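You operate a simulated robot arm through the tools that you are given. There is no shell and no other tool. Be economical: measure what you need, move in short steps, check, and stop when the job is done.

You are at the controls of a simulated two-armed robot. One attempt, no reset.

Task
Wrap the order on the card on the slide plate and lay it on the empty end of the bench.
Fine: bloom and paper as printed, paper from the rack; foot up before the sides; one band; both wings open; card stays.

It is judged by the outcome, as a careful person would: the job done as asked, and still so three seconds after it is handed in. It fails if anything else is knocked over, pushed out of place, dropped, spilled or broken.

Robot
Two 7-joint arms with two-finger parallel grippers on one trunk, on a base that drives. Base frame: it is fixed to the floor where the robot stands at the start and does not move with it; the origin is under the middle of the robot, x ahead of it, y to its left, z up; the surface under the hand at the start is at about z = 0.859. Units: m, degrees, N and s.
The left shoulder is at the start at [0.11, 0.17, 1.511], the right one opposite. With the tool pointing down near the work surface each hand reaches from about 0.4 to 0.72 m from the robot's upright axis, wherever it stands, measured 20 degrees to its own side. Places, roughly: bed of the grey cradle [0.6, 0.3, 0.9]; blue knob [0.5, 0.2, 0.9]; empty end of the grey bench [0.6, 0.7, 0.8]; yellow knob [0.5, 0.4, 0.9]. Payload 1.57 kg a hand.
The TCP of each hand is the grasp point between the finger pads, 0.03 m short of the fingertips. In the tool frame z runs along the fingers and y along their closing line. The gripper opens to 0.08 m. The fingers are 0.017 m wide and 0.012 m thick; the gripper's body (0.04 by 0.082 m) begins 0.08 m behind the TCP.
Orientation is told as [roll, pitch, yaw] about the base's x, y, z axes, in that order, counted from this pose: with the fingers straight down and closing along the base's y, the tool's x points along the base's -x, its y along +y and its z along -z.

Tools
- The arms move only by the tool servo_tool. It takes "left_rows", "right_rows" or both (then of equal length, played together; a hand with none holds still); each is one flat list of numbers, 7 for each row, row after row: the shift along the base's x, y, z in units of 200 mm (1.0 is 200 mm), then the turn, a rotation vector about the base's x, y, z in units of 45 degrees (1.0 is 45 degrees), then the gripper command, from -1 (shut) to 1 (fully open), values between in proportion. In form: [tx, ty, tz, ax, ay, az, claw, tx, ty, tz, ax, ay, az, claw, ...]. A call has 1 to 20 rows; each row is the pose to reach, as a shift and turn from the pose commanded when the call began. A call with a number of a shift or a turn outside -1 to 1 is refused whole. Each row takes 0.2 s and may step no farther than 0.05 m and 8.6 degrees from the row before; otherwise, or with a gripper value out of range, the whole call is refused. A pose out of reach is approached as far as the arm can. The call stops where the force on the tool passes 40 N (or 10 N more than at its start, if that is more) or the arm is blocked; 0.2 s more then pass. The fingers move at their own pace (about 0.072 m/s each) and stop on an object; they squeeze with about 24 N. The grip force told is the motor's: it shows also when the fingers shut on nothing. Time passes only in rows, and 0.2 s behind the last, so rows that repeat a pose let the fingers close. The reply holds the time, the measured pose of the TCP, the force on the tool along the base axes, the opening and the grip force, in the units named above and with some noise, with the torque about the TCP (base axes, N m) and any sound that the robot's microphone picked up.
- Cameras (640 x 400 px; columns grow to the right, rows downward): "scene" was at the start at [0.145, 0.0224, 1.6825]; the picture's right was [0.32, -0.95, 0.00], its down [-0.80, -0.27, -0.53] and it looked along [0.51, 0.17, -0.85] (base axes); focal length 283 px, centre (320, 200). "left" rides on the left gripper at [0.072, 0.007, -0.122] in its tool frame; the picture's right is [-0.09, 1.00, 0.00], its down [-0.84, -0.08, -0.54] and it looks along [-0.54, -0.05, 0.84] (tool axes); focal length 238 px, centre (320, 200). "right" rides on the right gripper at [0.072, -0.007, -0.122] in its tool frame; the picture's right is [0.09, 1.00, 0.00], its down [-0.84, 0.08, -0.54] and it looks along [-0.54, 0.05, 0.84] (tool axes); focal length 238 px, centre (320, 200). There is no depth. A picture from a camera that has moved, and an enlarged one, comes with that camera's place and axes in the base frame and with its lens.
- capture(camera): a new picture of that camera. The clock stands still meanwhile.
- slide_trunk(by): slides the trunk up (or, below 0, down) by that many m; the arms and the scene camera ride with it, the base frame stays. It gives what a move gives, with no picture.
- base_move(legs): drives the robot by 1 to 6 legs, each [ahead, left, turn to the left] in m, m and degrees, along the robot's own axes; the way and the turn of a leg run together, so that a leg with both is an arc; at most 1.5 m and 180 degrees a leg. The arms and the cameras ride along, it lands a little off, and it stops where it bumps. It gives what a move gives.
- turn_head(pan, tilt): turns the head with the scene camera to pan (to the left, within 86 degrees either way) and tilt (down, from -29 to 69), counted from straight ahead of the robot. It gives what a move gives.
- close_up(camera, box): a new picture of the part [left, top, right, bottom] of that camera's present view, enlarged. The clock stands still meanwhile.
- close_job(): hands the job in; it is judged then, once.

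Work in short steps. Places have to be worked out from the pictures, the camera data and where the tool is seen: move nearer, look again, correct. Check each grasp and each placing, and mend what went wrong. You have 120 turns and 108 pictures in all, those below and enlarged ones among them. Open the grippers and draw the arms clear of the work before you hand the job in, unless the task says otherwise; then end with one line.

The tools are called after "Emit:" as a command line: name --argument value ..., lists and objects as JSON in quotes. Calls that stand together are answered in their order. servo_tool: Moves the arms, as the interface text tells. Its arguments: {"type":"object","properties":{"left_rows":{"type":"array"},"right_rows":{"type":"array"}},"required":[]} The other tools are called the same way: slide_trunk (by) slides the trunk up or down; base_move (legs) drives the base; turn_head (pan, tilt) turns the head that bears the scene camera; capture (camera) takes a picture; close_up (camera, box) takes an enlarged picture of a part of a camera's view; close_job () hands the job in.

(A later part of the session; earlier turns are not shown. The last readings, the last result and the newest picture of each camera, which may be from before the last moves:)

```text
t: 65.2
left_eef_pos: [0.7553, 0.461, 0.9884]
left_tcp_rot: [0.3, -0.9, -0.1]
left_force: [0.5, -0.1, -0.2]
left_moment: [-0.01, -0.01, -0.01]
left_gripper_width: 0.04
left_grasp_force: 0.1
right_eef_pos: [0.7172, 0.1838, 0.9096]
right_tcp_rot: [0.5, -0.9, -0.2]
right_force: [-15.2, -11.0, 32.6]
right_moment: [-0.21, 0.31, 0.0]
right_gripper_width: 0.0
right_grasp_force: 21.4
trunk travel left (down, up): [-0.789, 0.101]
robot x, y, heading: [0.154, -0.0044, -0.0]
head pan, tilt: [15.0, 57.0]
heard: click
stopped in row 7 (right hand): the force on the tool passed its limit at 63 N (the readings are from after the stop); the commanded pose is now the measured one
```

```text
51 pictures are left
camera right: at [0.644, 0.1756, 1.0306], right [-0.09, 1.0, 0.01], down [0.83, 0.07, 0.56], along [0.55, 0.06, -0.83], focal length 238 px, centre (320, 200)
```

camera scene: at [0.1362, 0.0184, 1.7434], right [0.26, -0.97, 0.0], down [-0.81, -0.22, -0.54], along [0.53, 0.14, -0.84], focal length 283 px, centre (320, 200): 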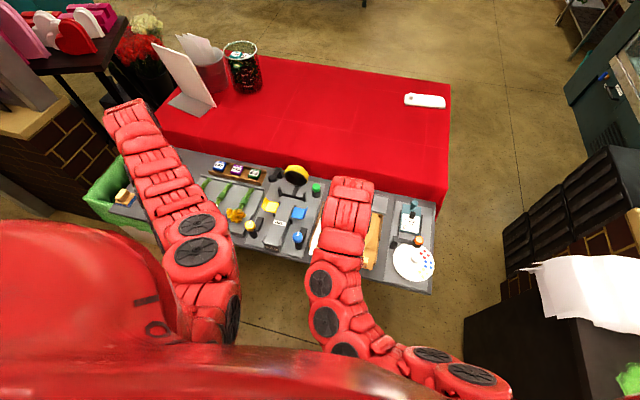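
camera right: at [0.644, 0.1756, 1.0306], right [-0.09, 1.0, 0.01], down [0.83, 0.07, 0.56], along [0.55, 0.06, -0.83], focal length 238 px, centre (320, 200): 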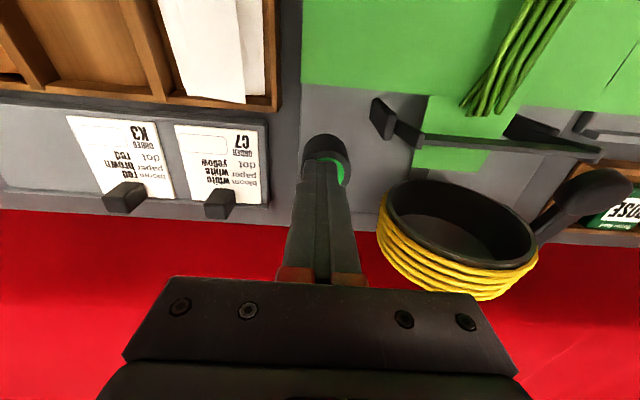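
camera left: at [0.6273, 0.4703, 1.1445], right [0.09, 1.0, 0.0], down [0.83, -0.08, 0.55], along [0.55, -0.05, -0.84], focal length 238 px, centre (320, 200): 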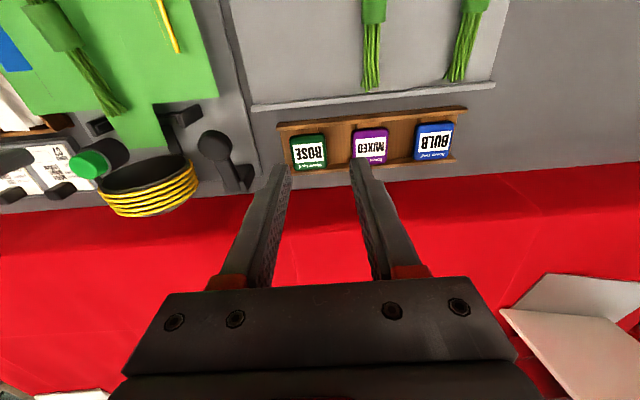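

The cap is at its stop. I keep it held for 1.5 s and watch the bar.

Emit:
servo_tool --right_rows '[0, 0, 0, 0, 0, 0, -1, 0, 0, 0, 0, 0, 0, -1, 0, 0, 0, 0, 0, 0, -1, 0, 0, 0, 0, 0, 0, -1, 0, 0, 0, 0, 0, 0, -1, 0, 0, 0, 0, 0, 0, -1, 0, 0, 0, 0, 0, 0, -1]'

Emit:
capture --camera "right"

```text
t: 66.2
left_eef_pos: [0.7545, 0.4604, 0.9878]
left_tcp_rot: [0.3, -0.9, -0.1]
left_force: [-0.1, -0.3, 0.6]
left_moment: [0.01, -0.01, 0.0]
left_gripper_width: 0.0399
left_grasp_force: 0.0
right_eef_pos: [0.7177, 0.1853, 0.9109]
right_tcp_rot: [0.6, -1.0, -0.1]
right_force: [-14.3, -8.9, 28.9]
right_moment: [-0.15, 0.33, -0.01]
right_gripper_width: 0.0
right_grasp_force: 21.2
trunk travel left (down, up): [-0.789, 0.101]
robot x, y, heading: [0.1548, -0.0046, -0.3]
head pan, tilt: [15.0, 57.0]
stopped in row 4 (right hand): the force on the tool passed its limit at 48 N (the readings are from after the stop); the commanded pose is now the measured one
```

```text
50 pictures are left
camera right: at [0.6445, 0.1758, 1.0306], right [-0.09, 1.0, 0.01], down [0.83, 0.07, 0.56], along [0.55, 0.06, -0.83], focal length 238 px, centre (320, 200)
```

right: 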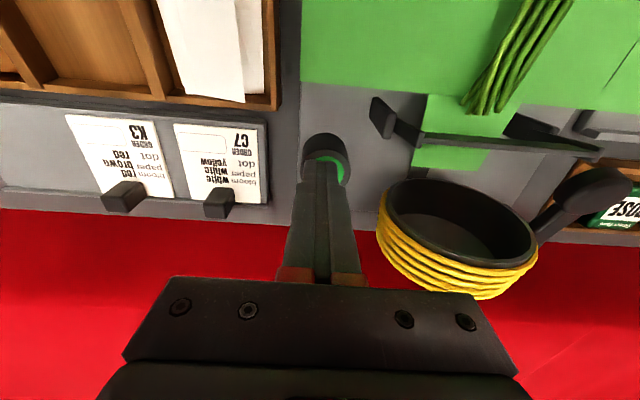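

The bar stays raised while held, but I can't tell what the paper foot does. I keep holding and bring the left camera closer for a second view.

Emit:
servo_tool --left_rows '[-0.1, -0.05, 0.1, 0, 0, 0, 0, -0.25, -0.15, 0.2, 0, 0, 0, 0, -0.4, -0.3, 0.25, 0, 0, 0, 0, -0.55, -0.45, 0.25, 0, 0, 0, 0, -0.55, -0.45, 0.25, 0, 0, 0, 0]'

Emit:
close_up --camera "left" --box '[80, 40, 330, 240]'

```text
t: 67.0
left_eef_pos: [0.7066, 0.4297, 1.0183]
left_tcp_rot: [0.2, -0.8, 0.1]
left_force: [0.2, 0.8, 0.5]
left_moment: [0.03, 0.01, -0.02]
left_gripper_width: 0.04
left_grasp_force: 0.0
left hand out of reach, approached as far as the arm can: row 2, 3, 4
right_eef_pos: [0.7188, 0.1852, 0.9115]
right_tcp_rot: [0.6, -1.0, -0.2]
right_force: [-11.1, -8.6, 22.3]
right_moment: [-0.17, 0.27, 0.0]
right_gripper_width: 0.0001
right_grasp_force: 21.1
trunk travel left (down, up): [-0.789, 0.101]
robot x, y, heading: [0.1533, 0.0, -0.0]
head pan, tilt: [15.0, 57.0]
stopped in row 4 (right hand): the force on the tool passed its limit at 45 N (the readings are from after the stop); the commanded pose is now the measured one
```

```text
2.00 times, centred on (205, 140) of left
camera zoom: at [0.6324, 0.4364, 1.1399], right [0.09, 1.0, 0.01], down [0.83, -0.08, 0.55], along [0.55, -0.05, -0.83], focal length 477 px, centre (550, 320)
```

zoom: 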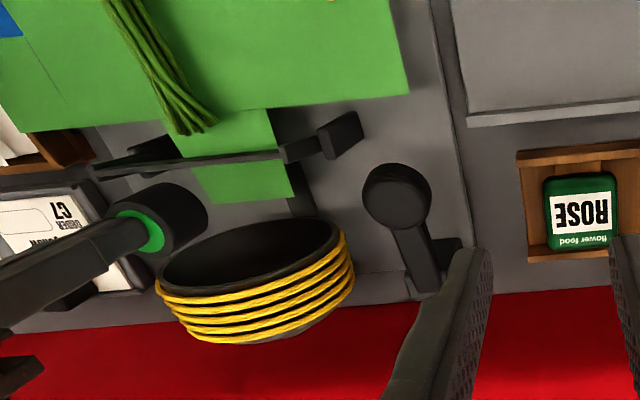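

Emit:
close_up --camera "right" --box '[360, 70, 610, 220]'

Emit:
close_up --camera "left" --box '[100, 70, 280, 180]'

```text
2.56 times, centred on (485, 145) of right
camera zoom: at [0.6452, 0.1764, 1.0307], right [-0.09, 1.0, 0.01], down [0.83, 0.07, 0.56], along [0.55, 0.06, -0.83], focal length 610 px, centre (-102, 341)
```

zoom: 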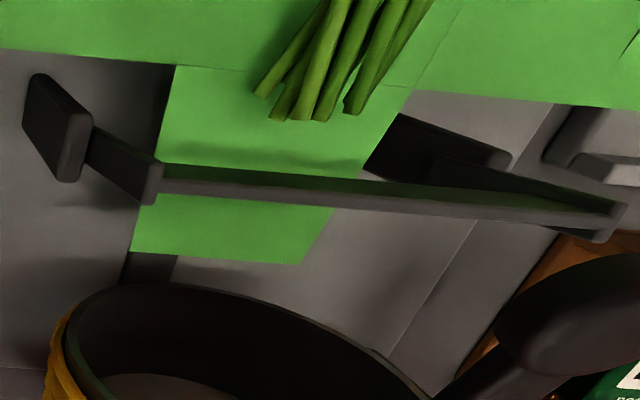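

```text
3.56 times, centred on (190, 125) of left
camera zoom: at [0.6324, 0.4364, 1.1399], right [0.09, 1.0, 0.01], down [0.83, -0.08, 0.55], along [0.55, -0.05, -0.83], focal length 848 px, centre (782, 467)
```

zoom: 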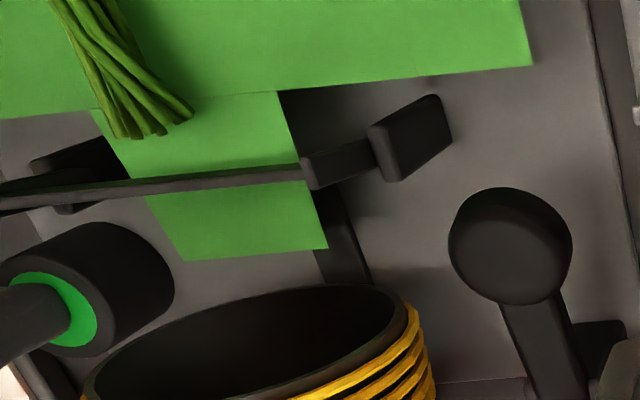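

The gate bar is up but the flap lies flat beneath it: it may have slipped past the paper because I pressed fast. I release and then press very slowly.

Emit:
servo_tool --right_rows '[0, 0, 0.05, 0, 0, 0, -1, 0, 0, 0.1, 0, 0, 0, -1, 0, 0, 0.15, 0, 0, 0, -1, 0, 0, 0.15, 0, 0, 0, -1, 0, 0, 0.15, 0, 0, 0, -1]'

Emit:
close_up --camera "right" --box '[280, 40, 610, 240]'

```text
t: 68.2
left_eef_pos: [0.7091, 0.4317, 1.0163]
left_tcp_rot: [0.2, -0.7, 0.0]
left_force: [-0.3, 0.3, -0.3]
left_moment: [0.01, 0.03, 0.03]
left_gripper_width: 0.04
left_grasp_force: 0.0
right_eef_pos: [0.7218, 0.1868, 0.9355]
right_tcp_rot: [0.5, -0.8, -0.2]
right_force: [-0.8, 0.0, 0.7]
right_moment: [0.01, -0.02, 0.01]
right_gripper_width: 0.0
right_grasp_force: 21.3
trunk travel left (down, up): [-0.789, 0.101]
robot x, y, heading: [0.1571, -0.0027, -0.2]
head pan, tilt: [15.0, 57.0]
```

```text
1.94 times, centred on (445, 140) of right
camera zoom: at [0.6486, 0.1782, 1.0569], right [-0.09, 1.0, 0.01], down [0.83, 0.07, 0.55], along [0.55, 0.05, -0.83], focal length 462 px, centre (78, 316)
```

zoom: 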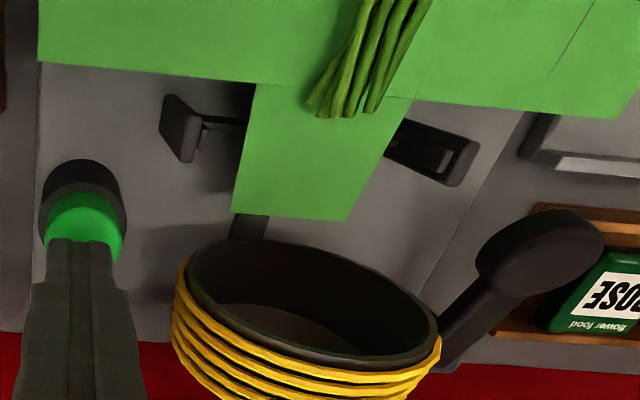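

The bar is back below the flap. Now a slow press, 1.5 mm per step, staying at the bottom.

Emit:
servo_tool --right_rows '[-0.01, 0.005, -0.03, 0, 0, 0, -1, -0.01, 0.005, -0.04, 0, 0, 0, -1, -0.01, 0.005, -0.0475, 0, 0, 0, -1, -0.01, 0.005, -0.055, 0, 0, 0, -1, -0.01, 0.005, -0.0625, 0, 0, 0, -1, -0.01, 0.005, -0.07, 0, 0, 0, -1, -0.01, 0.005, -0.0775, 0, 0, 0, -1, -0.01, 0.005, -0.085, 0, 0, 0, -1, -0.01, 0.005, -0.0925, 0, 0, 0, -1, -0.01, 0.005, -0.1, 0, 0, 0, -1]'

Emit:
close_up --camera "right" --box '[280, 40, 610, 240]'

```text
t: 70.4
left_eef_pos: [0.7107, 0.4319, 1.0175]
left_tcp_rot: [0.2, -0.7, 0.0]
left_force: [0.6, -0.1, 0.3]
left_moment: [-0.03, -0.01, 0.04]
left_gripper_width: 0.0401
left_grasp_force: 0.1
right_eef_pos: [0.7199, 0.1881, 0.9179]
right_tcp_rot: [0.5, -0.8, -0.2]
right_force: [0.8, 0.2, 4.8]
right_moment: [0.01, -0.01, 0.06]
right_gripper_width: 0.0
right_grasp_force: 21.7
trunk travel left (down, up): [-0.789, 0.101]
robot x, y, heading: [0.1562, -0.0026, -0.0]
head pan, tilt: [15.0, 57.0]
```

```text
1.94 times, centred on (445, 140) of right
camera zoom: at [0.6467, 0.179, 1.0382], right [-0.09, 1.0, 0.01], down [0.83, 0.07, 0.56], along [0.55, 0.06, -0.83], focal length 462 px, centre (78, 316)
```

zoom: 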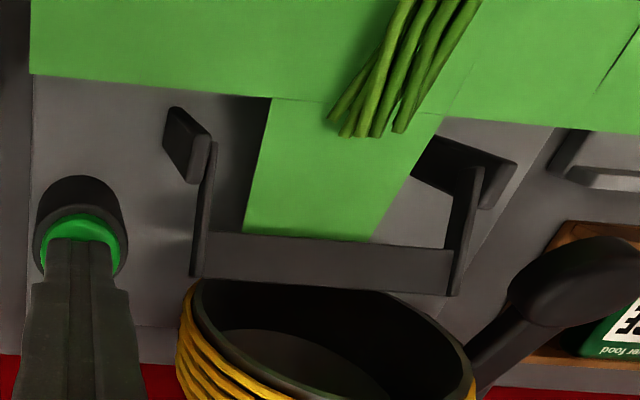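

Very informative: the gate is a U frame swinging up from below, and its cross-bar sits just beyond the flap's end. I continue slowly to see if the flap is caught.

Emit:
servo_tool --right_rows '[0, 0, -0.0075, 0, 0, 0, -1, 0, 0, -0.015, 0, 0, 0, -1, 0, 0, -0.0225, 0, 0, 0, -1]'

Emit:
close_up --camera "right" --box '[280, 40, 610, 240]'

```text
t: 71.2
left_eef_pos: [0.7104, 0.4323, 1.0165]
left_tcp_rot: [0.2, -0.8, 0.0]
left_force: [-0.3, 0.1, -0.1]
left_moment: [-0.03, -0.05, -0.02]
left_gripper_width: 0.0398
left_grasp_force: 0.0
right_eef_pos: [0.7195, 0.1881, 0.9143]
right_tcp_rot: [0.6, -0.9, -0.1]
right_force: [2.5, 0.3, 5.3]
right_moment: [0.03, -0.11, 0.02]
right_gripper_width: 0.0
right_grasp_force: 21.5
trunk travel left (down, up): [-0.789, 0.101]
robot x, y, heading: [0.1572, -0.0025, -0.3]
head pan, tilt: [15.0, 57.0]
heard: click
```

```text
1.94 times, centred on (445, 140) of right
camera zoom: at [0.6465, 0.1791, 1.0331], right [-0.09, 1.0, 0.01], down [0.83, 0.07, 0.55], along [0.55, 0.05, -0.83], focal length 462 px, centre (78, 316)
```

zoom: 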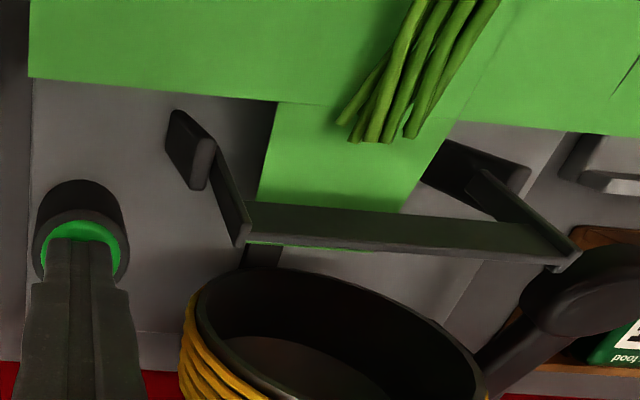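

The bar passes just beyond the flap's tip (tip x≈0.703, bar x≈0.703–0.716), so the sheet must sit about 12 mm further +x. I release, drive back, and will nudge the sheet by its block.

Emit:
servo_tool --right_rows '[0, 0, 0.1, 0, 0, 0, -1, 0, 0, 0.3, 0, 0, 0, -1, 0, -0.1, 0.5, 0, 0, 0, -1, 0, -0.3, 0.5, 0, 0, 0, -1]' --left_rows '[0, 0.05, 0.05, 0, 0, 0, 0, 0, 0.05, 0.1, 0, 0, 0, 0, 0, 0.05, 0.1, 0, 0, 0, 0, 0, 0.05, 0.1, 0, 0, 0, 0]'

Emit:
base_move --legs '[[-0.16, 0, 0]]'

Emit:
slide_trunk --by 0.04

Emit:
servo_tool --left_rows '[-0.1, -0.15, 0, 0, 0, 0, 0, -0.2, -0.3, 0, 0, 0, 0, -1, -0.3, -0.45, 0, 0, 0, 0, -1, -0.4, -0.6, 0, 0, 0, 0, -1, -0.5, -0.7, 0, 0, 0, 0, -1]'

Emit:
capture --camera "left"

```text
t: 72.2
left_eef_pos: [0.7138, 0.4431, 1.0362]
left_tcp_rot: [0.2, -0.6, 0.1]
left_force: [0.8, -0.7, -0.3]
left_moment: [0.0, -0.03, 0.01]
left_gripper_width: 0.0398
left_grasp_force: 0.1
left hand out of reach, approached as far as the arm can: row 2, 3, 4
right_eef_pos: [0.72, 0.1246, 1.0118]
right_tcp_rot: [0.5, -0.7, 0.0]
right_force: [0.8, -0.7, 0.6]
right_moment: [0.03, 0.04, 0.0]
right_gripper_width: 0.0
right_grasp_force: 21.4
trunk travel left (down, up): [-0.789, 0.101]
robot x, y, heading: [0.1518, 0.0029, -0.2]
head pan, tilt: [15.0, 57.0]
```

```text
t: 73.6
left_eef_pos: [0.5582, 0.4452, 1.0349]
left_tcp_rot: [0.0, -0.5, 0.0]
left_force: [0.6, 0.1, -0.5]
left_moment: [-0.01, 0.01, 0.01]
left_gripper_width: 0.04
left_grasp_force: 0.1
right_eef_pos: [0.5642, 0.1263, 1.0111]
right_tcp_rot: [0.5, -0.7, -0.2]
right_force: [-0.7, 0.5, 0.2]
right_moment: [0.01, 0.0, -0.01]
right_gripper_width: 0.0
right_grasp_force: 21.3
trunk travel left (down, up): [-0.789, 0.101]
robot x, y, heading: [-0.0048, -0.0002, 0.1]
head pan, tilt: [15.0, 57.0]
```

```text
t: 74.4
left_eef_pos: [0.5583, 0.4451, 1.0756]
left_tcp_rot: [0.0, -0.7, 0.0]
left_force: [-0.2, 0.4, -0.5]
left_moment: [0.0, 0.04, -0.01]
left_gripper_width: 0.04
left_grasp_force: 0.1
right_eef_pos: [0.5642, 0.1259, 1.0505]
right_tcp_rot: [0.5, -0.7, -0.1]
right_force: [0.0, 1.0, 0.1]
right_moment: [-0.02, 0.0, -0.04]
right_gripper_width: 0.0002
right_grasp_force: 21.5
trunk travel left (down, up): [-0.829, 0.061]
robot x, y, heading: [-0.0017, 0.0006, -0.1]
head pan, tilt: [15.0, 57.0]
```

```text
t: 75.6
left_eef_pos: [0.5028, 0.3658, 1.025]
left_tcp_rot: [0.1, -1.2, 0.0]
left_force: [-0.1, -0.1, -0.1]
left_moment: [0.01, -0.02, -0.01]
left_gripper_width: 0.0
left_grasp_force: 21.4
left hand out of reach, approached as far as the arm can: row 1, 2, 3, 4, 5
right_eef_pos: [0.5606, 0.1268, 1.0523]
right_tcp_rot: [0.4, -0.8, -0.2]
right_force: [-0.4, -0.3, 0.7]
right_moment: [-0.04, -0.02, -0.01]
right_gripper_width: 0.0
right_grasp_force: 21.7
trunk travel left (down, up): [-0.829, 0.061]
robot x, y, heading: [-0.0012, 0.0014, -0.1]
head pan, tilt: [15.0, 57.0]
```

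```text
43 pictures are left
camera left: at [0.4275, 0.3729, 1.1436], right [0.09, 1.0, 0.0], down [0.82, -0.08, 0.56], along [0.56, -0.05, -0.83], focal length 238 px, centre (320, 200)
```

left: 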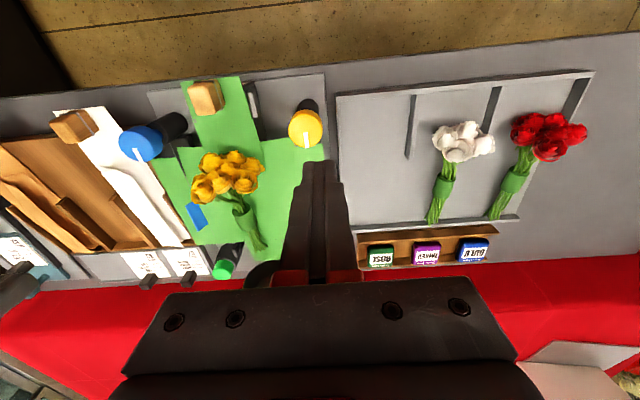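

The near side is tight; I back the base 0.08 more and raise the trunk a little.

Emit:
base_move --legs '[[-0.08, 0, 0]]'

Emit:
slide_trunk --by 0.03

Emit:
servo_tool --left_rows '[0, 0, 0, 0, 0, 0, -1, 0, 0, 0, 0, 0, 0, -1]'

```text
t: 76.7
left_eef_pos: [0.425, 0.3674, 1.0229]
left_tcp_rot: [0.1, -1.1, 0.3]
left_force: [-0.9, 0.7, 0.1]
left_moment: [0.02, -0.02, 0.01]
left_gripper_width: 0.0
left_grasp_force: 21.3
right_eef_pos: [0.4845, 0.1287, 1.0502]
right_tcp_rot: [0.4, -0.6, 0.1]
right_force: [-0.1, 0.3, 1.0]
right_moment: [0.03, -0.01, -0.02]
right_gripper_width: 0.0
right_grasp_force: 21.4
trunk travel left (down, up): [-0.829, 0.061]
robot x, y, heading: [-0.0781, 0.0009, 0.1]
head pan, tilt: [15.0, 57.0]
```

```text
t: 77.4
left_eef_pos: [0.4233, 0.3676, 1.0546]
left_tcp_rot: [0.2, -1.1, 0.2]
left_force: [0.6, 0.1, 0.5]
left_moment: [0.0, 0.0, 0.01]
left_gripper_width: 0.0
left_grasp_force: 21.9
right_eef_pos: [0.4819, 0.1268, 1.0813]
right_tcp_rot: [0.5, -0.8, 0.1]
right_force: [-0.4, -0.1, 0.2]
right_moment: [-0.02, 0.01, 0.02]
right_gripper_width: 0.0001
right_grasp_force: 21.4
trunk travel left (down, up): [-0.859, 0.031]
robot x, y, heading: [-0.0789, -0.0002, 0.0]
head pan, tilt: [15.0, 57.0]
```

```text
t: 78.0
left_eef_pos: [0.4251, 0.3671, 1.0528]
left_tcp_rot: [0.1, -1.1, 0.2]
left_force: [-0.6, -0.3, -0.4]
left_moment: [-0.01, -0.03, 0.0]
left_gripper_width: 0.0
left_grasp_force: 20.8
right_eef_pos: [0.4832, 0.1277, 1.0821]
right_tcp_rot: [0.6, -0.8, -0.1]
right_force: [-0.3, -0.1, -0.7]
right_moment: [-0.01, 0.03, 0.02]
right_gripper_width: 0.0
right_grasp_force: 21.2
trunk travel left (down, up): [-0.859, 0.031]
robot x, y, heading: [-0.0773, 0.0004, 0.4]
head pan, tilt: [15.0, 57.0]
```

Emit:
servo_tool --left_rows '[0, -0.1, -0.1, 0, 0, 0, -1, 0, -0.25, -0.2, 0, 0, 0, -1, 0, -0.4, -0.3, 0, 0, 0, -1, 0, -0.5, -0.4, 0, 0, 0, -1, 0, -0.5, -0.5, 0, 0, 0, -1, 0, -0.5, -0.5, 0, 0, 0, -1]'

Emit:
capture --camera "left"

```text
t: 79.4
left_eef_pos: [0.4231, 0.2678, 0.9532]
left_tcp_rot: [0.1, -1.3, 0.3]
left_force: [0.2, -0.4, 0.1]
left_moment: [-0.04, 0.01, -0.01]
left_gripper_width: 0.0
left_grasp_force: 21.7
right_eef_pos: [0.483, 0.1276, 1.0809]
right_tcp_rot: [0.4, -0.9, -0.1]
right_force: [0.0, -0.3, 0.3]
right_moment: [-0.02, 0.0, -0.01]
right_gripper_width: 0.0002
right_grasp_force: 21.0
trunk travel left (down, up): [-0.859, 0.031]
robot x, y, heading: [-0.0821, 0.0012, 0.0]
head pan, tilt: [15.0, 57.0]
```

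```text
42 pictures are left
camera left: at [0.3482, 0.2756, 1.0732], right [0.09, 1.0, 0.0], down [0.83, -0.07, 0.56], along [0.56, -0.05, -0.83], focal length 238 px, centre (320, 200)
```

left: 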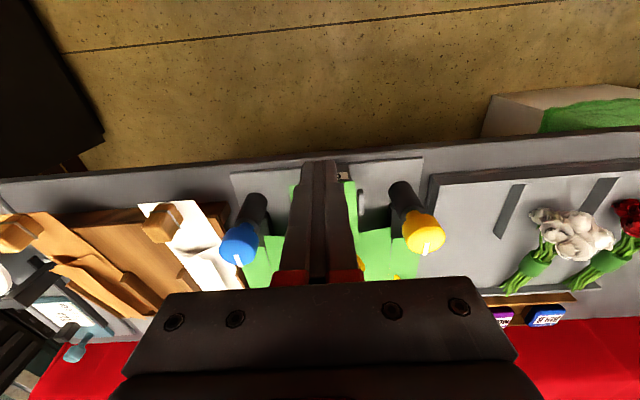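

I lower behind the block (tips at about z=0.912) and push +x slowly to TCP x≈0.463.

Emit:
servo_tool --left_rows '[0, -0.005, -0.055, 0, 0, 0, -1, 0.06, -0.005, -0.055, 0, 0, 0, -1, 0.12, -0.005, -0.055, 0, 0, 0, -1, 0.14, -0.005, -0.055, 0, 0, 0, -1, 0.15, -0.005, -0.055, 0, 0, 0, -1, 0.16, -0.005, -0.055, 0, 0, 0, -1, 0.17, -0.005, -0.055, 0, 0, 0, -1, 0.18, -0.005, -0.055, 0, 0, 0, -1, 0.19, -0.005, -0.055, 0, 0, 0, -1, 0.2, -0.005, -0.055, 0, 0, 0, -1, 0.2, -0.005, -0.055, 0, 0, 0, -1]'

Emit:
close_up --camera "left" --box '[220, 100, 440, 290]'

Emit:
close_up --camera "scene" --box '[230, 130, 350, 240]'

```text
t: 81.8
left_eef_pos: [0.4638, 0.2669, 0.9427]
left_tcp_rot: [0.1, -1.1, 0.2]
left_force: [-0.3, -0.1, -0.6]
left_moment: [0.01, 0.05, 0.01]
left_gripper_width: 0.0
left_grasp_force: 20.6
right_eef_pos: [0.4835, 0.1278, 1.0816]
right_tcp_rot: [0.4, -0.7, 0.0]
right_force: [-0.1, -0.1, 0.3]
right_moment: [-0.03, 0.03, 0.0]
right_gripper_width: 0.0
right_grasp_force: 21.6
trunk travel left (down, up): [-0.859, 0.031]
robot x, y, heading: [-0.0857, 0.0007, 0.1]
head pan, tilt: [15.0, 57.0]
```

```text
2.11 times, centred on (330, 195) of left
camera zoom: at [0.3898, 0.2734, 1.062], right [0.09, 1.0, 0.0], down [0.83, -0.08, 0.56], along [0.56, -0.05, -0.83], focal length 502 px, centre (299, 210)
```

zoom: 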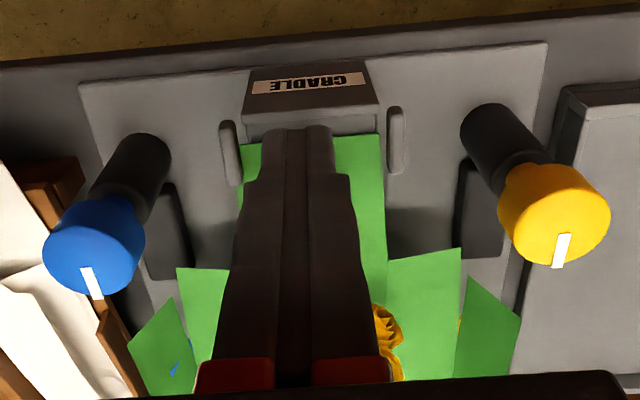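

```text
3.64 times, centred on (290, 185) of scene
camera zoom: at [0.0655, 0.0184, 1.7174], right [0.26, -0.97, 0.0], down [-0.81, -0.22, -0.54], along [0.53, 0.14, -0.84], focal length 1028 px, centre (429, 254)
```

zoom: 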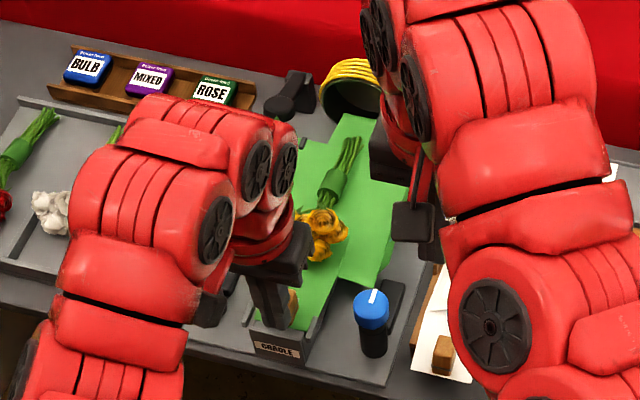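

The sheet has moved about 12–15 mm and the flaps reacted. I retract the left hand and check the lay of sheet and bouquet.

Emit:
servo_tool --left_rows '[-0.05, 0, 0, 0, 0, 0, -1, -0.15, 0, 0.1, 0, 0, 0, -1, -0.2, 0, 0.25, 0, 0, 0, -1, -0.2, 0.15, 0.4, 0, 0, 0, -1, -0.15, 0.35, 0.5, 0, 0, 0, -1, -0.05, 0.55, 0.5, 0, 0, 0, -1, 0.05, 0.75, 0.5, 0, 0, 0, -1, 0.2, 0.9, 0.5, 0, 0, 0, -1]'

Emit:
close_up --camera "scene" --box '[230, 120, 370, 250]'

```text
t: 83.6
left_eef_pos: [0.5077, 0.4467, 1.0416]
left_tcp_rot: [0.0, -1.0, 0.1]
left_force: [-0.1, 0.1, 0.1]
left_moment: [0.0, 0.0, 0.03]
left_gripper_width: 0.0
left_grasp_force: 21.2
right_eef_pos: [0.4845, 0.1275, 1.0801]
right_tcp_rot: [0.5, -0.7, -0.1]
right_force: [0.3, 0.6, -0.6]
right_moment: [-0.01, 0.03, -0.01]
right_gripper_width: 0.0
right_grasp_force: 21.1
trunk travel left (down, up): [-0.859, 0.031]
robot x, y, heading: [-0.0818, 0.0002, 0.1]
head pan, tilt: [15.0, 57.0]
```

```text
3.08 times, centred on (300, 185) of scene
camera zoom: at [0.0678, 0.0183, 1.7172], right [0.26, -0.97, 0.0], down [-0.81, -0.22, -0.54], along [0.52, 0.14, -0.84], focal length 870 px, centre (382, 246)
```

zoom: 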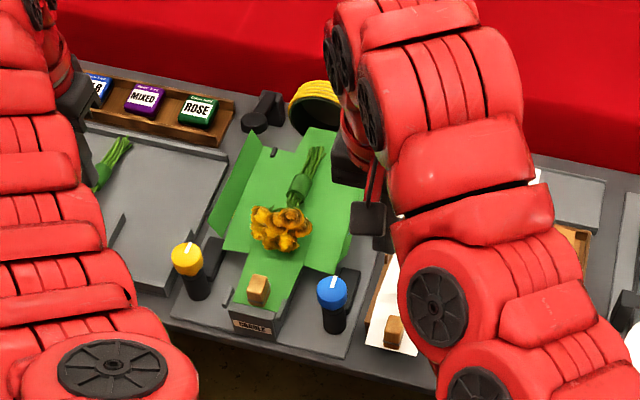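

The sheet and bouquet look well laid. I drive ahead 0.2, lower the trunk, and try the foot cap again slowly.

Emit:
base_move --legs '[[0.2, 0, 0]]'

Emit:
slide_trunk --by -0.08

Emit:
capture --camera "right"

```text
t: 85.2
left_eef_pos: [0.7033, 0.4511, 1.042]
left_tcp_rot: [0.1, -1.3, 0.5]
left_force: [-0.1, 0.6, 0.2]
left_moment: [-0.02, -0.06, 0.0]
left_gripper_width: 0.0
left_grasp_force: 21.2
right_eef_pos: [0.6839, 0.1316, 1.0813]
right_tcp_rot: [0.4, -0.8, 0.3]
right_force: [0.1, 0.2, 0.2]
right_moment: [-0.03, 0.0, 0.04]
right_gripper_width: 0.0
right_grasp_force: 20.8
trunk travel left (down, up): [-0.859, 0.031]
robot x, y, heading: [0.1229, 0.0062, 0.7]
head pan, tilt: [15.0, 57.0]
```

```text
t: 86.4
left_eef_pos: [0.7049, 0.4512, 0.964]
left_tcp_rot: [0.1, -1.1, 0.5]
left_force: [0.3, 0.1, -0.9]
left_moment: [0.01, 0.02, -0.02]
left_gripper_width: 0.0
left_grasp_force: 21.3
right_eef_pos: [0.6857, 0.1304, 1.0008]
right_tcp_rot: [0.5, -0.8, 0.3]
right_force: [0.5, 0.1, 0.2]
right_moment: [-0.03, -0.04, -0.01]
right_gripper_width: 0.0001
right_grasp_force: 21.4
trunk travel left (down, up): [-0.779, 0.111]
robot x, y, heading: [0.12, 0.0007, 0.4]
head pan, tilt: [15.0, 57.0]
```

```text
38 pictures are left
camera right: at [0.6113, 0.1227, 1.1215], right [-0.1, 1.0, 0.01], down [0.83, 0.08, 0.55], along [0.55, 0.06, -0.83], focal length 238 px, centre (320, 200)
```

right: 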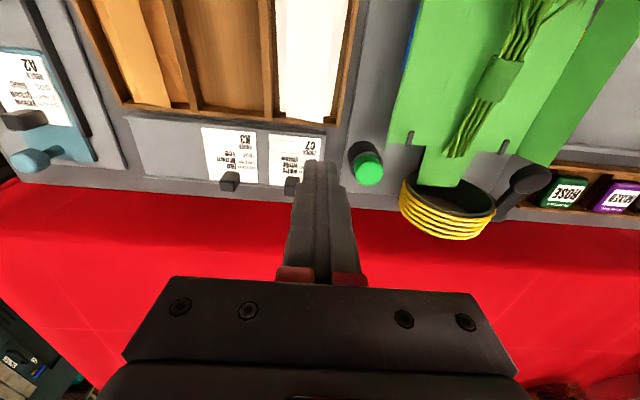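

The flap now reaches x≈0.724, over the bar. I press the green cap again, slowly at the end.

Emit:
servo_tool --right_rows '[0.08, 0.14, -0.05, 0, 0, 0, -1, 0.16, 0.285, -0.15, 0, 0, 0, -1, 0.16, 0.285, -0.3, 0, 0, 0, -1, 0.16, 0.285, -0.37, 0, 0, 0, -1, 0.16, 0.285, -0.385, 0, 0, 0, -1, 0.16, 0.285, -0.395, 0, 0, 0, -1, 0.16, 0.285, -0.405, 0, 0, 0, -1, 0.16, 0.285, -0.415, 0, 0, 0, -1, 0.16, 0.285, -0.425, 0, 0, 0, -1, 0.16, 0.285, -0.435, 0, 0, 0, -1, 0.16, 0.285, -0.445, 0, 0, 0, -1, 0.16, 0.285, -0.455, 0, 0, 0, -1, 0.16, 0.285, -0.465, 0, 0, 0, -1]'

Emit:
close_up --camera "right" --box '[280, 0, 610, 240]'

```text
t: 89.2
left_eef_pos: [0.7045, 0.451, 0.9627]
left_tcp_rot: [0.1, -1.1, 0.6]
left_force: [-0.3, -0.3, -0.5]
left_moment: [-0.02, -0.01, 0.02]
left_gripper_width: 0.0
left_grasp_force: 21.4
right_eef_pos: [0.7148, 0.1882, 0.9157]
right_tcp_rot: [0.5, -0.8, 0.3]
right_force: [2.1, 0.0, 6.1]
right_moment: [0.03, -0.09, 0.05]
right_gripper_width: 0.0
right_grasp_force: 21.4
right hand out of reach, approached as far as the arm can: row 5, 8, 9, 10, 11, 12, 13
trunk travel left (down, up): [-0.779, 0.111]
robot x, y, heading: [0.1168, -0.001, 0.5]
head pan, tilt: [15.0, 57.0]
```

```text
1.67 times, centred on (445, 120) of right
camera zoom: at [0.6408, 0.1794, 1.0373], right [-0.1, 1.0, 0.01], down [0.83, 0.08, 0.55], along [0.55, 0.06, -0.83], focal length 397 px, centre (112, 333)
```

zoom: 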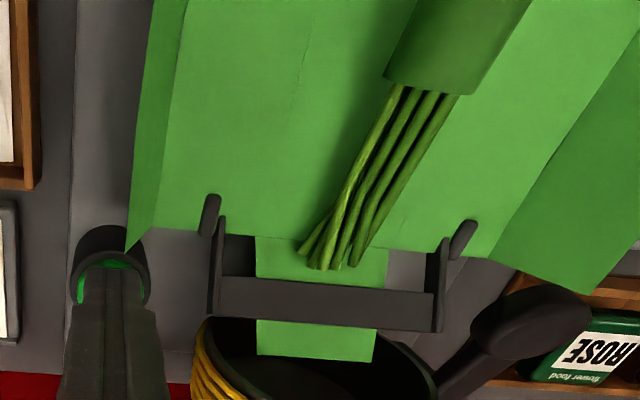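

The bar came up over the flap again. I press the last few mm using the trunk to see whether anything happens at full travel.

Emit:
slide_trunk --by -0.007

Emit:
close_up --camera "right" --box '[280, 0, 610, 240]'

```text
t: 89.8
left_eef_pos: [0.7037, 0.4518, 0.9567]
left_tcp_rot: [0.2, -1.1, 0.5]
left_force: [-0.4, -0.3, 0.6]
left_moment: [0.0, -0.02, 0.01]
left_gripper_width: 0.0
left_grasp_force: 21.6
right_eef_pos: [0.7135, 0.1881, 0.9105]
right_tcp_rot: [0.5, -0.9, 0.3]
right_force: [0.6, -0.1, 14.8]
right_moment: [0.01, -0.17, 0.05]
right_gripper_width: 0.0001
right_grasp_force: 21.4
trunk travel left (down, up): [-0.772, 0.118]
robot x, y, heading: [0.121, -0.001, 0.5]
head pan, tilt: [15.0, 57.0]
heard: click
```

```text
1.67 times, centred on (445, 120) of right
camera zoom: at [0.6405, 0.1793, 1.0311], right [-0.1, 1.0, 0.01], down [0.83, 0.08, 0.56], along [0.55, 0.06, -0.83], focal length 397 px, centre (112, 333)
```

zoom: 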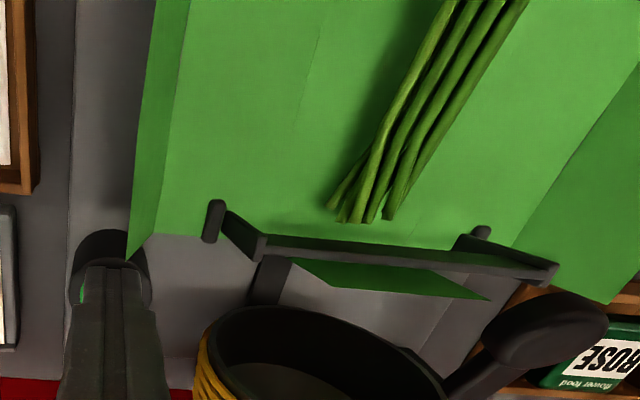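

Now the foot flap is up with the bar, and it clicked. I release the cap and see whether the foot stays folded.

Emit:
slide_trunk --by 0.007

Emit:
servo_tool --right_rows '[0, 0, 0.07, 0, 0, 0, -1, 0, 0, 0.14, 0, 0, 0, -1, 0, 0, 0.25, 0, 0, 0, -1, 0, -0.05, 0.4, 0, 0, 0, -1, 0, -0.1, 0.5, 0, 0, 0, -1]'

Emit:
close_up --camera "right" --box '[280, 0, 610, 240]'

```text
t: 90.3
left_eef_pos: [0.7039, 0.4518, 0.9635]
left_tcp_rot: [0.1, -1.2, 0.5]
left_force: [0.1, 0.8, -0.5]
left_moment: [0.03, 0.03, -0.01]
left_gripper_width: 0.0
left_grasp_force: 21.3
right_eef_pos: [0.7133, 0.1876, 0.9168]
right_tcp_rot: [0.6, -0.8, 0.3]
right_force: [-1.0, -0.2, 4.7]
right_moment: [0.01, -0.02, -0.01]
right_gripper_width: 0.0002
right_grasp_force: 21.7
trunk travel left (down, up): [-0.779, 0.111]
robot x, y, heading: [0.1179, 0.001, 0.6]
head pan, tilt: [15.0, 57.0]
```

```text
t: 91.5
left_eef_pos: [0.7043, 0.4521, 0.9636]
left_tcp_rot: [0.0, -1.1, 0.5]
left_force: [0.4, 0.0, -0.4]
left_moment: [-0.01, -0.01, -0.01]
left_gripper_width: 0.0
left_grasp_force: 21.3
right_eef_pos: [0.7136, 0.1663, 1.0186]
right_tcp_rot: [0.5, -0.7, 0.3]
right_force: [0.7, -1.0, 0.3]
right_moment: [0.0, 0.02, -0.01]
right_gripper_width: 0.0
right_grasp_force: 21.6
trunk travel left (down, up): [-0.779, 0.111]
robot x, y, heading: [0.1191, 0.0002, 0.6]
head pan, tilt: [15.0, 57.0]
```

```text
1.67 times, centred on (445, 120) of right
camera zoom: at [0.6408, 0.1567, 1.1381], right [-0.1, 1.0, 0.01], down [0.83, 0.08, 0.55], along [0.55, 0.06, -0.83], focal length 397 px, centre (112, 333)
```

zoom: 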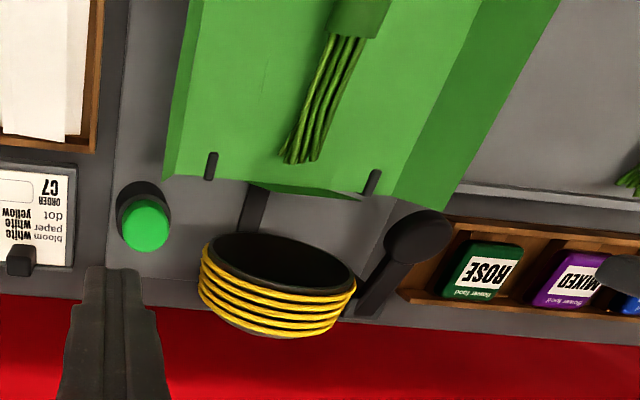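

The foot stays up by itself. Now the wings: I raise the trunk, back the base, and bring the left hand over the yellow knob (about [0.487, 0.347, 0.93]).

Emit:
slide_trunk --by 0.08

Emit:
base_move --legs '[[-0.2, 0, 0]]'

Emit:
servo_tool --left_rows '[0, 0, 0, 0, 0, 0, 1, -0.03, -0.15, 0, 0, 0, 0, 1, -0.05, -0.3, 0, 0, 0, 0, 1, -0.05, -0.45, -0.05, 0, 0, 0, 1, -0.05, -0.5, -0.15, 0, 0, 0, 1, -0.05, -0.5, -0.15, 0, 0, 0, 1]' --right_rows '[0, 0, 0, 0, 0, 0, -1, 0, -0.15, 0, 0, 0, 0, -1, 0, -0.3, 0, 0, 0, 0, -1, 0, -0.45, 0, 0, 0, 0, -1, 0, -0.6, 0, 0, 0, 0, -1, 0, -0.6, 0, 0, 0, 0, -1]'

Emit:
capture --camera "left"

```text
t: 92.7
left_eef_pos: [0.7052, 0.4513, 1.0425]
left_tcp_rot: [0.2, -1.1, 0.5]
left_force: [0.4, 0.1, -0.2]
left_moment: [-0.01, -0.03, 0.01]
left_gripper_width: 0.0
left_grasp_force: 21.2
right_eef_pos: [0.7152, 0.1652, 1.0971]
right_tcp_rot: [0.4, -0.8, 0.3]
right_force: [0.4, 0.5, -0.1]
right_moment: [0.01, -0.06, 0.03]
right_gripper_width: 0.0001
right_grasp_force: 21.1
trunk travel left (down, up): [-0.859, 0.031]
robot x, y, heading: [0.1216, -0.0008, 0.4]
head pan, tilt: [15.0, 57.0]
```

```text
t: 94.3
left_eef_pos: [0.5086, 0.4491, 1.0413]
left_tcp_rot: [0.0, -1.0, 0.3]
left_force: [0.0, -0.7, -0.3]
left_moment: [-0.01, 0.01, 0.01]
left_gripper_width: 0.0002
left_grasp_force: 21.3
right_eef_pos: [0.5183, 0.1624, 1.0958]
right_tcp_rot: [0.5, -0.6, 0.1]
right_force: [-0.6, -1.2, -0.5]
right_moment: [-0.04, 0.02, -0.01]
right_gripper_width: 0.0002
right_grasp_force: 21.3
trunk travel left (down, up): [-0.859, 0.031]
robot x, y, heading: [-0.0787, 0.0008, 0.4]
head pan, tilt: [15.0, 57.0]
```

```text
t: 95.7
left_eef_pos: [0.4956, 0.3501, 1.0113]
left_tcp_rot: [0.1, -1.2, 0.4]
left_force: [0.2, 0.4, 0.6]
left_moment: [-0.03, 0.01, -0.01]
left_gripper_width: 0.0801
left_grasp_force: 0.1
right_eef_pos: [0.5234, 0.0441, 1.098]
right_tcp_rot: [0.3, -0.7, 0.1]
right_force: [0.9, 0.9, 0.6]
right_moment: [0.02, 0.0, -0.03]
right_gripper_width: 0.0
right_grasp_force: 21.0
right hand out of reach, approached as far as the arm can: row 5, 6
trunk travel left (down, up): [-0.859, 0.031]
robot x, y, heading: [-0.0772, 0.0007, 0.2]
head pan, tilt: [15.0, 57.0]
```

```text
34 pictures are left
camera left: at [0.4214, 0.3557, 1.1306], right [0.09, 1.0, 0.0], down [0.83, -0.07, 0.56], along [0.56, -0.05, -0.83], focal length 238 px, centre (320, 200)
```

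left: 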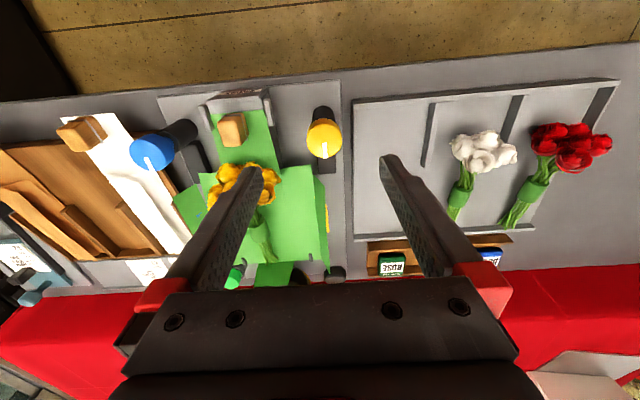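

I narrow the opening to clear the guide post, lower over the yellow cap and grip it.

Emit:
servo_tool --left_rows '[-0.03, 0, 0, 0, 0, 0, 0.37, -0.03, 0, -0.1, 0, 0, 0, 0.37, -0.03, 0, -0.2, 0, 0, 0, 0.37, -0.03, 0, -0.3, 0, 0, 0, 0.37, -0.03, 0, -0.36, 0, 0, 0, 0.37, -0.03, 0, -0.4, 0, 0, 0, 0.37, -0.03, 0, -0.4, 0, 0, 0, -1, -0.03, 0, -0.4, 0, 0, 0, -1, -0.03, 0, -0.4, 0, 0, 0, -1]'

Emit:
close_up --camera "left" --box '[200, 80, 440, 280]'

```text
t: 97.7
left_eef_pos: [0.4918, 0.3527, 0.9308]
left_tcp_rot: [0.2, -1.3, 0.4]
left_force: [2.8, 18.8, 2.1]
left_moment: [0.87, -0.16, 0.15]
left_gripper_width: 0.0313
left_grasp_force: 39.7
right_eef_pos: [0.5231, 0.0473, 1.0965]
right_tcp_rot: [0.2, -0.7, 0.2]
right_force: [0.1, -0.6, -0.2]
right_moment: [0.04, -0.01, -0.01]
right_gripper_width: 0.0001
right_grasp_force: 21.4
trunk travel left (down, up): [-0.859, 0.031]
robot x, y, heading: [-0.0756, 0.0006, 0.4]
head pan, tilt: [15.0, 57.0]
```

```text
2.00 times, centred on (320, 180) of left
camera zoom: at [0.4164, 0.3589, 1.0511], right [0.08, 1.0, 0.01], down [0.83, -0.07, 0.56], along [0.56, -0.04, -0.83], focal length 477 px, centre (320, 240)
```

zoom: 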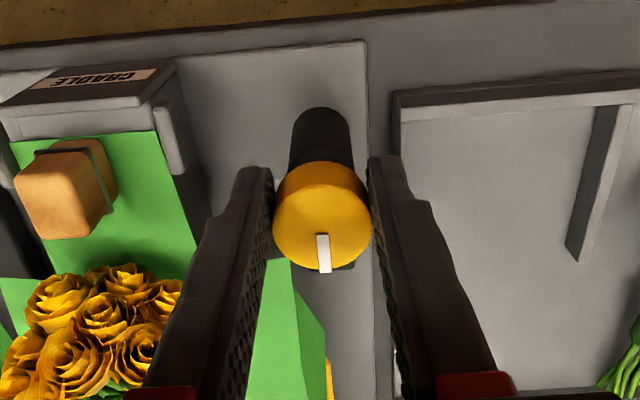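

Gripped at 31 mm, pulling a bit sideways; I relieve that by 3 mm and turn clockwise about 24° to see the wing's response.

Emit:
servo_tool --left_rows '[0, 0.012, 0, 0, 0, 0, -1, 0, 0.015, 0, 0, 0, -0.17, -1, 0, 0.015, 0, 0, 0, -0.34, -1, 0, 0.015, 0, 0, 0, -0.51, -1, 0, 0.015, 0, 0, 0, -0.51, -1]'

Emit:
capture --camera "left"

```text
t: 98.9
left_eef_pos: [0.4918, 0.3552, 0.9315]
left_tcp_rot: [0.1, -1.1, -22.6]
left_force: [1.9, 27.0, 0.5]
left_moment: [0.26, -0.7, 0.17]
left_gripper_width: 0.0314
left_grasp_force: 40.4
right_eef_pos: [0.523, 0.0468, 1.0968]
right_tcp_rot: [0.4, -0.7, 0.1]
right_force: [-0.3, 1.1, 0.4]
right_moment: [-0.02, -0.03, -0.03]
right_gripper_width: 0.0001
right_grasp_force: 21.4
trunk travel left (down, up): [-0.859, 0.031]
robot x, y, heading: [-0.0757, 0.0004, 0.0]
head pan, tilt: [15.0, 57.0]
```

```text
32 pictures are left
camera left: at [0.4252, 0.3903, 1.0512], right [0.47, 0.88, 0.0], down [0.73, -0.39, 0.56], along [0.49, -0.26, -0.83], focal length 238 px, centre (320, 200)
```

left: 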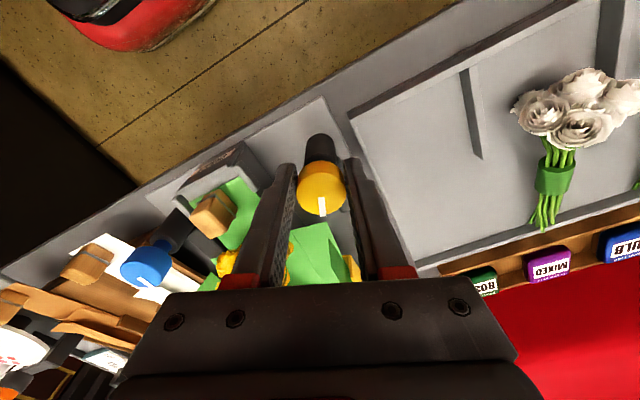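

The knob turns with the hand. I check the wing with the scene camera.

Emit:
close_up --camera "scene" --box '[230, 110, 370, 240]'

Emit:
close_up --camera "left" --box '[180, 150, 420, 300]'

```text
3.08 times, centred on (300, 175) of scene
camera zoom: at [0.0693, 0.0237, 1.7173], right [0.26, -0.96, 0.0], down [-0.81, -0.22, -0.54], along [0.53, 0.14, -0.84], focal length 870 px, centre (382, 277)
```

zoom: 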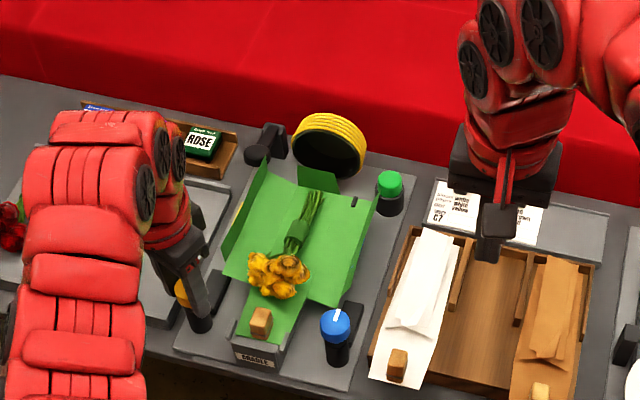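

```text
2.67 times, centred on (300, 225) of left
camera zoom: at [0.4252, 0.3903, 1.0512], right [0.47, 0.88, 0.0], down [0.73, -0.39, 0.56], along [0.49, -0.26, -0.83], focal length 636 px, centre (373, 133)
```

zoom: 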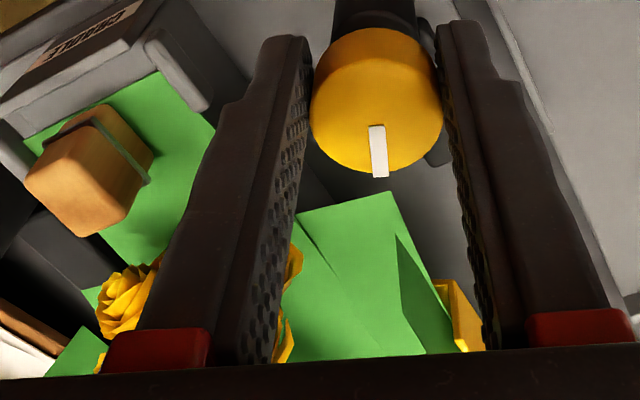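

Nothing conclusive yet; I go on clockwise to about 68° while easing 3 mm to +y, then look.

Emit:
servo_tool --left_rows '[0, 0.01, 0, 0, 0, -0.17, -1, 0, 0.02, 0, 0, 0, -0.34, -1, 0, 0.02, 0, 0, 0, -0.51, -1, 0, 0.02, 0, 0, 0, -0.68, -1, 0, 0.02, 0, 0, 0, -0.85, -1, 0, 0.02, 0, 0, 0, -1, -1, 0, 0.02, 0, 0, 0, -1, -1]'

Emit:
close_up --camera "scene" --box '[230, 110, 370, 240]'

```text
t: 100.5
left_eef_pos: [0.4956, 0.3588, 0.9321]
left_tcp_rot: [0.1, -1.2, -67.7]
left_force: [21.6, 27.4, -4.1]
left_moment: [0.67, -0.49, 0.21]
left_gripper_width: 0.0315
left_grasp_force: 40.9
right_eef_pos: [0.5258, 0.0463, 1.0948]
right_tcp_rot: [0.1, -0.6, 0.1]
right_force: [0.2, 0.0, 0.1]
right_moment: [-0.02, -0.01, -0.03]
right_gripper_width: 0.0001
right_grasp_force: 21.1
trunk travel left (down, up): [-0.859, 0.031]
robot x, y, heading: [-0.0803, -0.0021, 0.3]
head pan, tilt: [15.0, 57.0]
```

```text
3.08 times, centred on (300, 175) of scene
camera zoom: at [0.0737, 0.0241, 1.7169], right [0.26, -0.96, 0.0], down [-0.81, -0.22, -0.54], along [0.52, 0.14, -0.84], focal length 870 px, centre (382, 277)
```

zoom: 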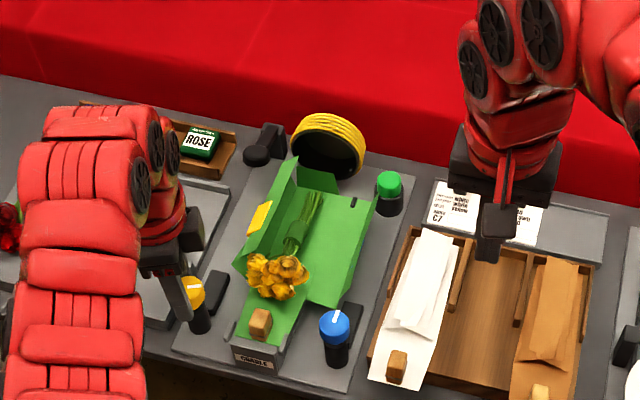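

Clockwise is right: the yellow wing is folding its flap up. I continue another 45°.

Emit:
servo_tool --left_rows '[0.01, 0.01, 0, 0, 0, -0.17, -1, 0.015, 0.015, 0, 0, 0, -0.34, -1, 0.015, 0.015, 0, 0, 0, -0.51, -1, 0.015, 0.015, 0, 0, 0, -0.68, -1, 0.015, 0.015, 0, 0, 0, -0.85, -1, 0.015, 0.015, 0, 0, 0, -1, -1, 0.015, 0.015, 0, 0, 0, -1, -1]'

Emit:
close_up --camera "scene" --box '[230, 110, 370, 240]'

```text
t: 102.1
left_eef_pos: [0.4998, 0.354, 0.9307]
left_tcp_rot: [0.1, -1.5, -113.0]
left_force: [29.1, -3.6, -3.7]
left_moment: [-0.71, -0.54, 0.3]
left_gripper_width: 0.0313
left_grasp_force: 40.5
right_eef_pos: [0.5265, 0.0417, 1.0947]
right_tcp_rot: [0.4, -0.5, 0.1]
right_force: [0.3, 0.1, 0.4]
right_moment: [0.01, 0.01, 0.03]
right_gripper_width: 0.0
right_grasp_force: 21.6
trunk travel left (down, up): [-0.859, 0.031]
robot x, y, heading: [-0.0755, 0.0021, 0.1]
head pan, tilt: [15.0, 57.0]
```

```text
3.08 times, centred on (300, 175) of scene
camera zoom: at [0.0753, 0.0179, 1.7168], right [0.26, -0.96, 0.0], down [-0.81, -0.22, -0.54], along [0.52, 0.14, -0.84], focal length 870 px, centre (382, 277)
```

zoom: 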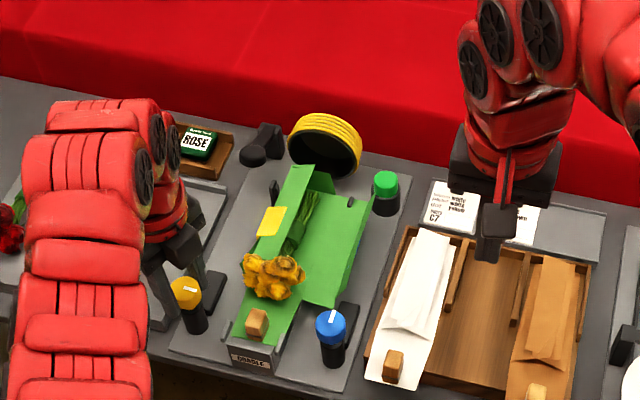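

The wing is past vertical. I go on another 40°.

Emit:
servo_tool --left_rows '[0.005, -0.005, 0, 0, 0, -0.17, -1, 0.005, -0.005, 0, 0, 0, -0.34, -1, 0.005, -0.005, 0, 0, 0, -0.51, -1, 0.005, -0.005, 0, 0, 0, -0.68, -1, 0.005, -0.005, 0, 0, 0, -0.85, -1, 0.005, -0.005, 0, 0, 0, -0.85, -1]'

Emit:
close_up --camera "scene" --box '[230, 110, 370, 240]'

```text
t: 103.5
left_eef_pos: [0.4996, 0.3538, 0.932]
left_tcp_rot: [0.1, -1.3, -151.1]
left_force: [20.0, -17.1, 1.6]
left_moment: [-0.35, -0.18, 0.17]
left_gripper_width: 0.0311
left_grasp_force: 39.8
right_eef_pos: [0.5262, 0.0414, 1.0951]
right_tcp_rot: [0.6, -0.6, 0.0]
right_force: [-0.8, 0.5, 0.5]
right_moment: [-0.01, 0.0, 0.01]
right_gripper_width: 0.0
right_grasp_force: 21.2
trunk travel left (down, up): [-0.859, 0.031]
robot x, y, heading: [-0.0774, 0.001, 0.2]
head pan, tilt: [15.0, 57.0]
```

```text
3.08 times, centred on (300, 175) of scene
camera zoom: at [0.0725, 0.0149, 1.7171], right [0.26, -0.96, 0.0], down [-0.81, -0.22, -0.54], along [0.52, 0.14, -0.84], focal length 870 px, centre (382, 277)
```

zoom: 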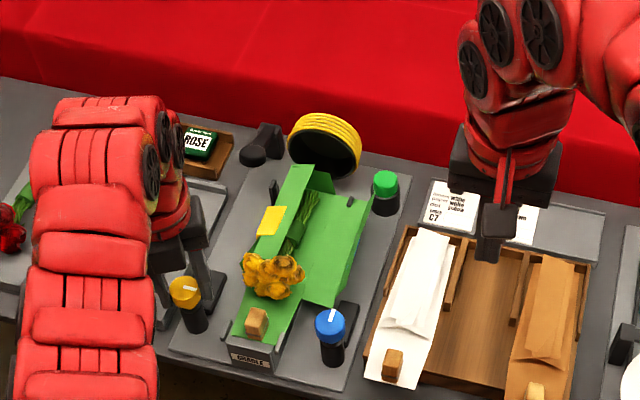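

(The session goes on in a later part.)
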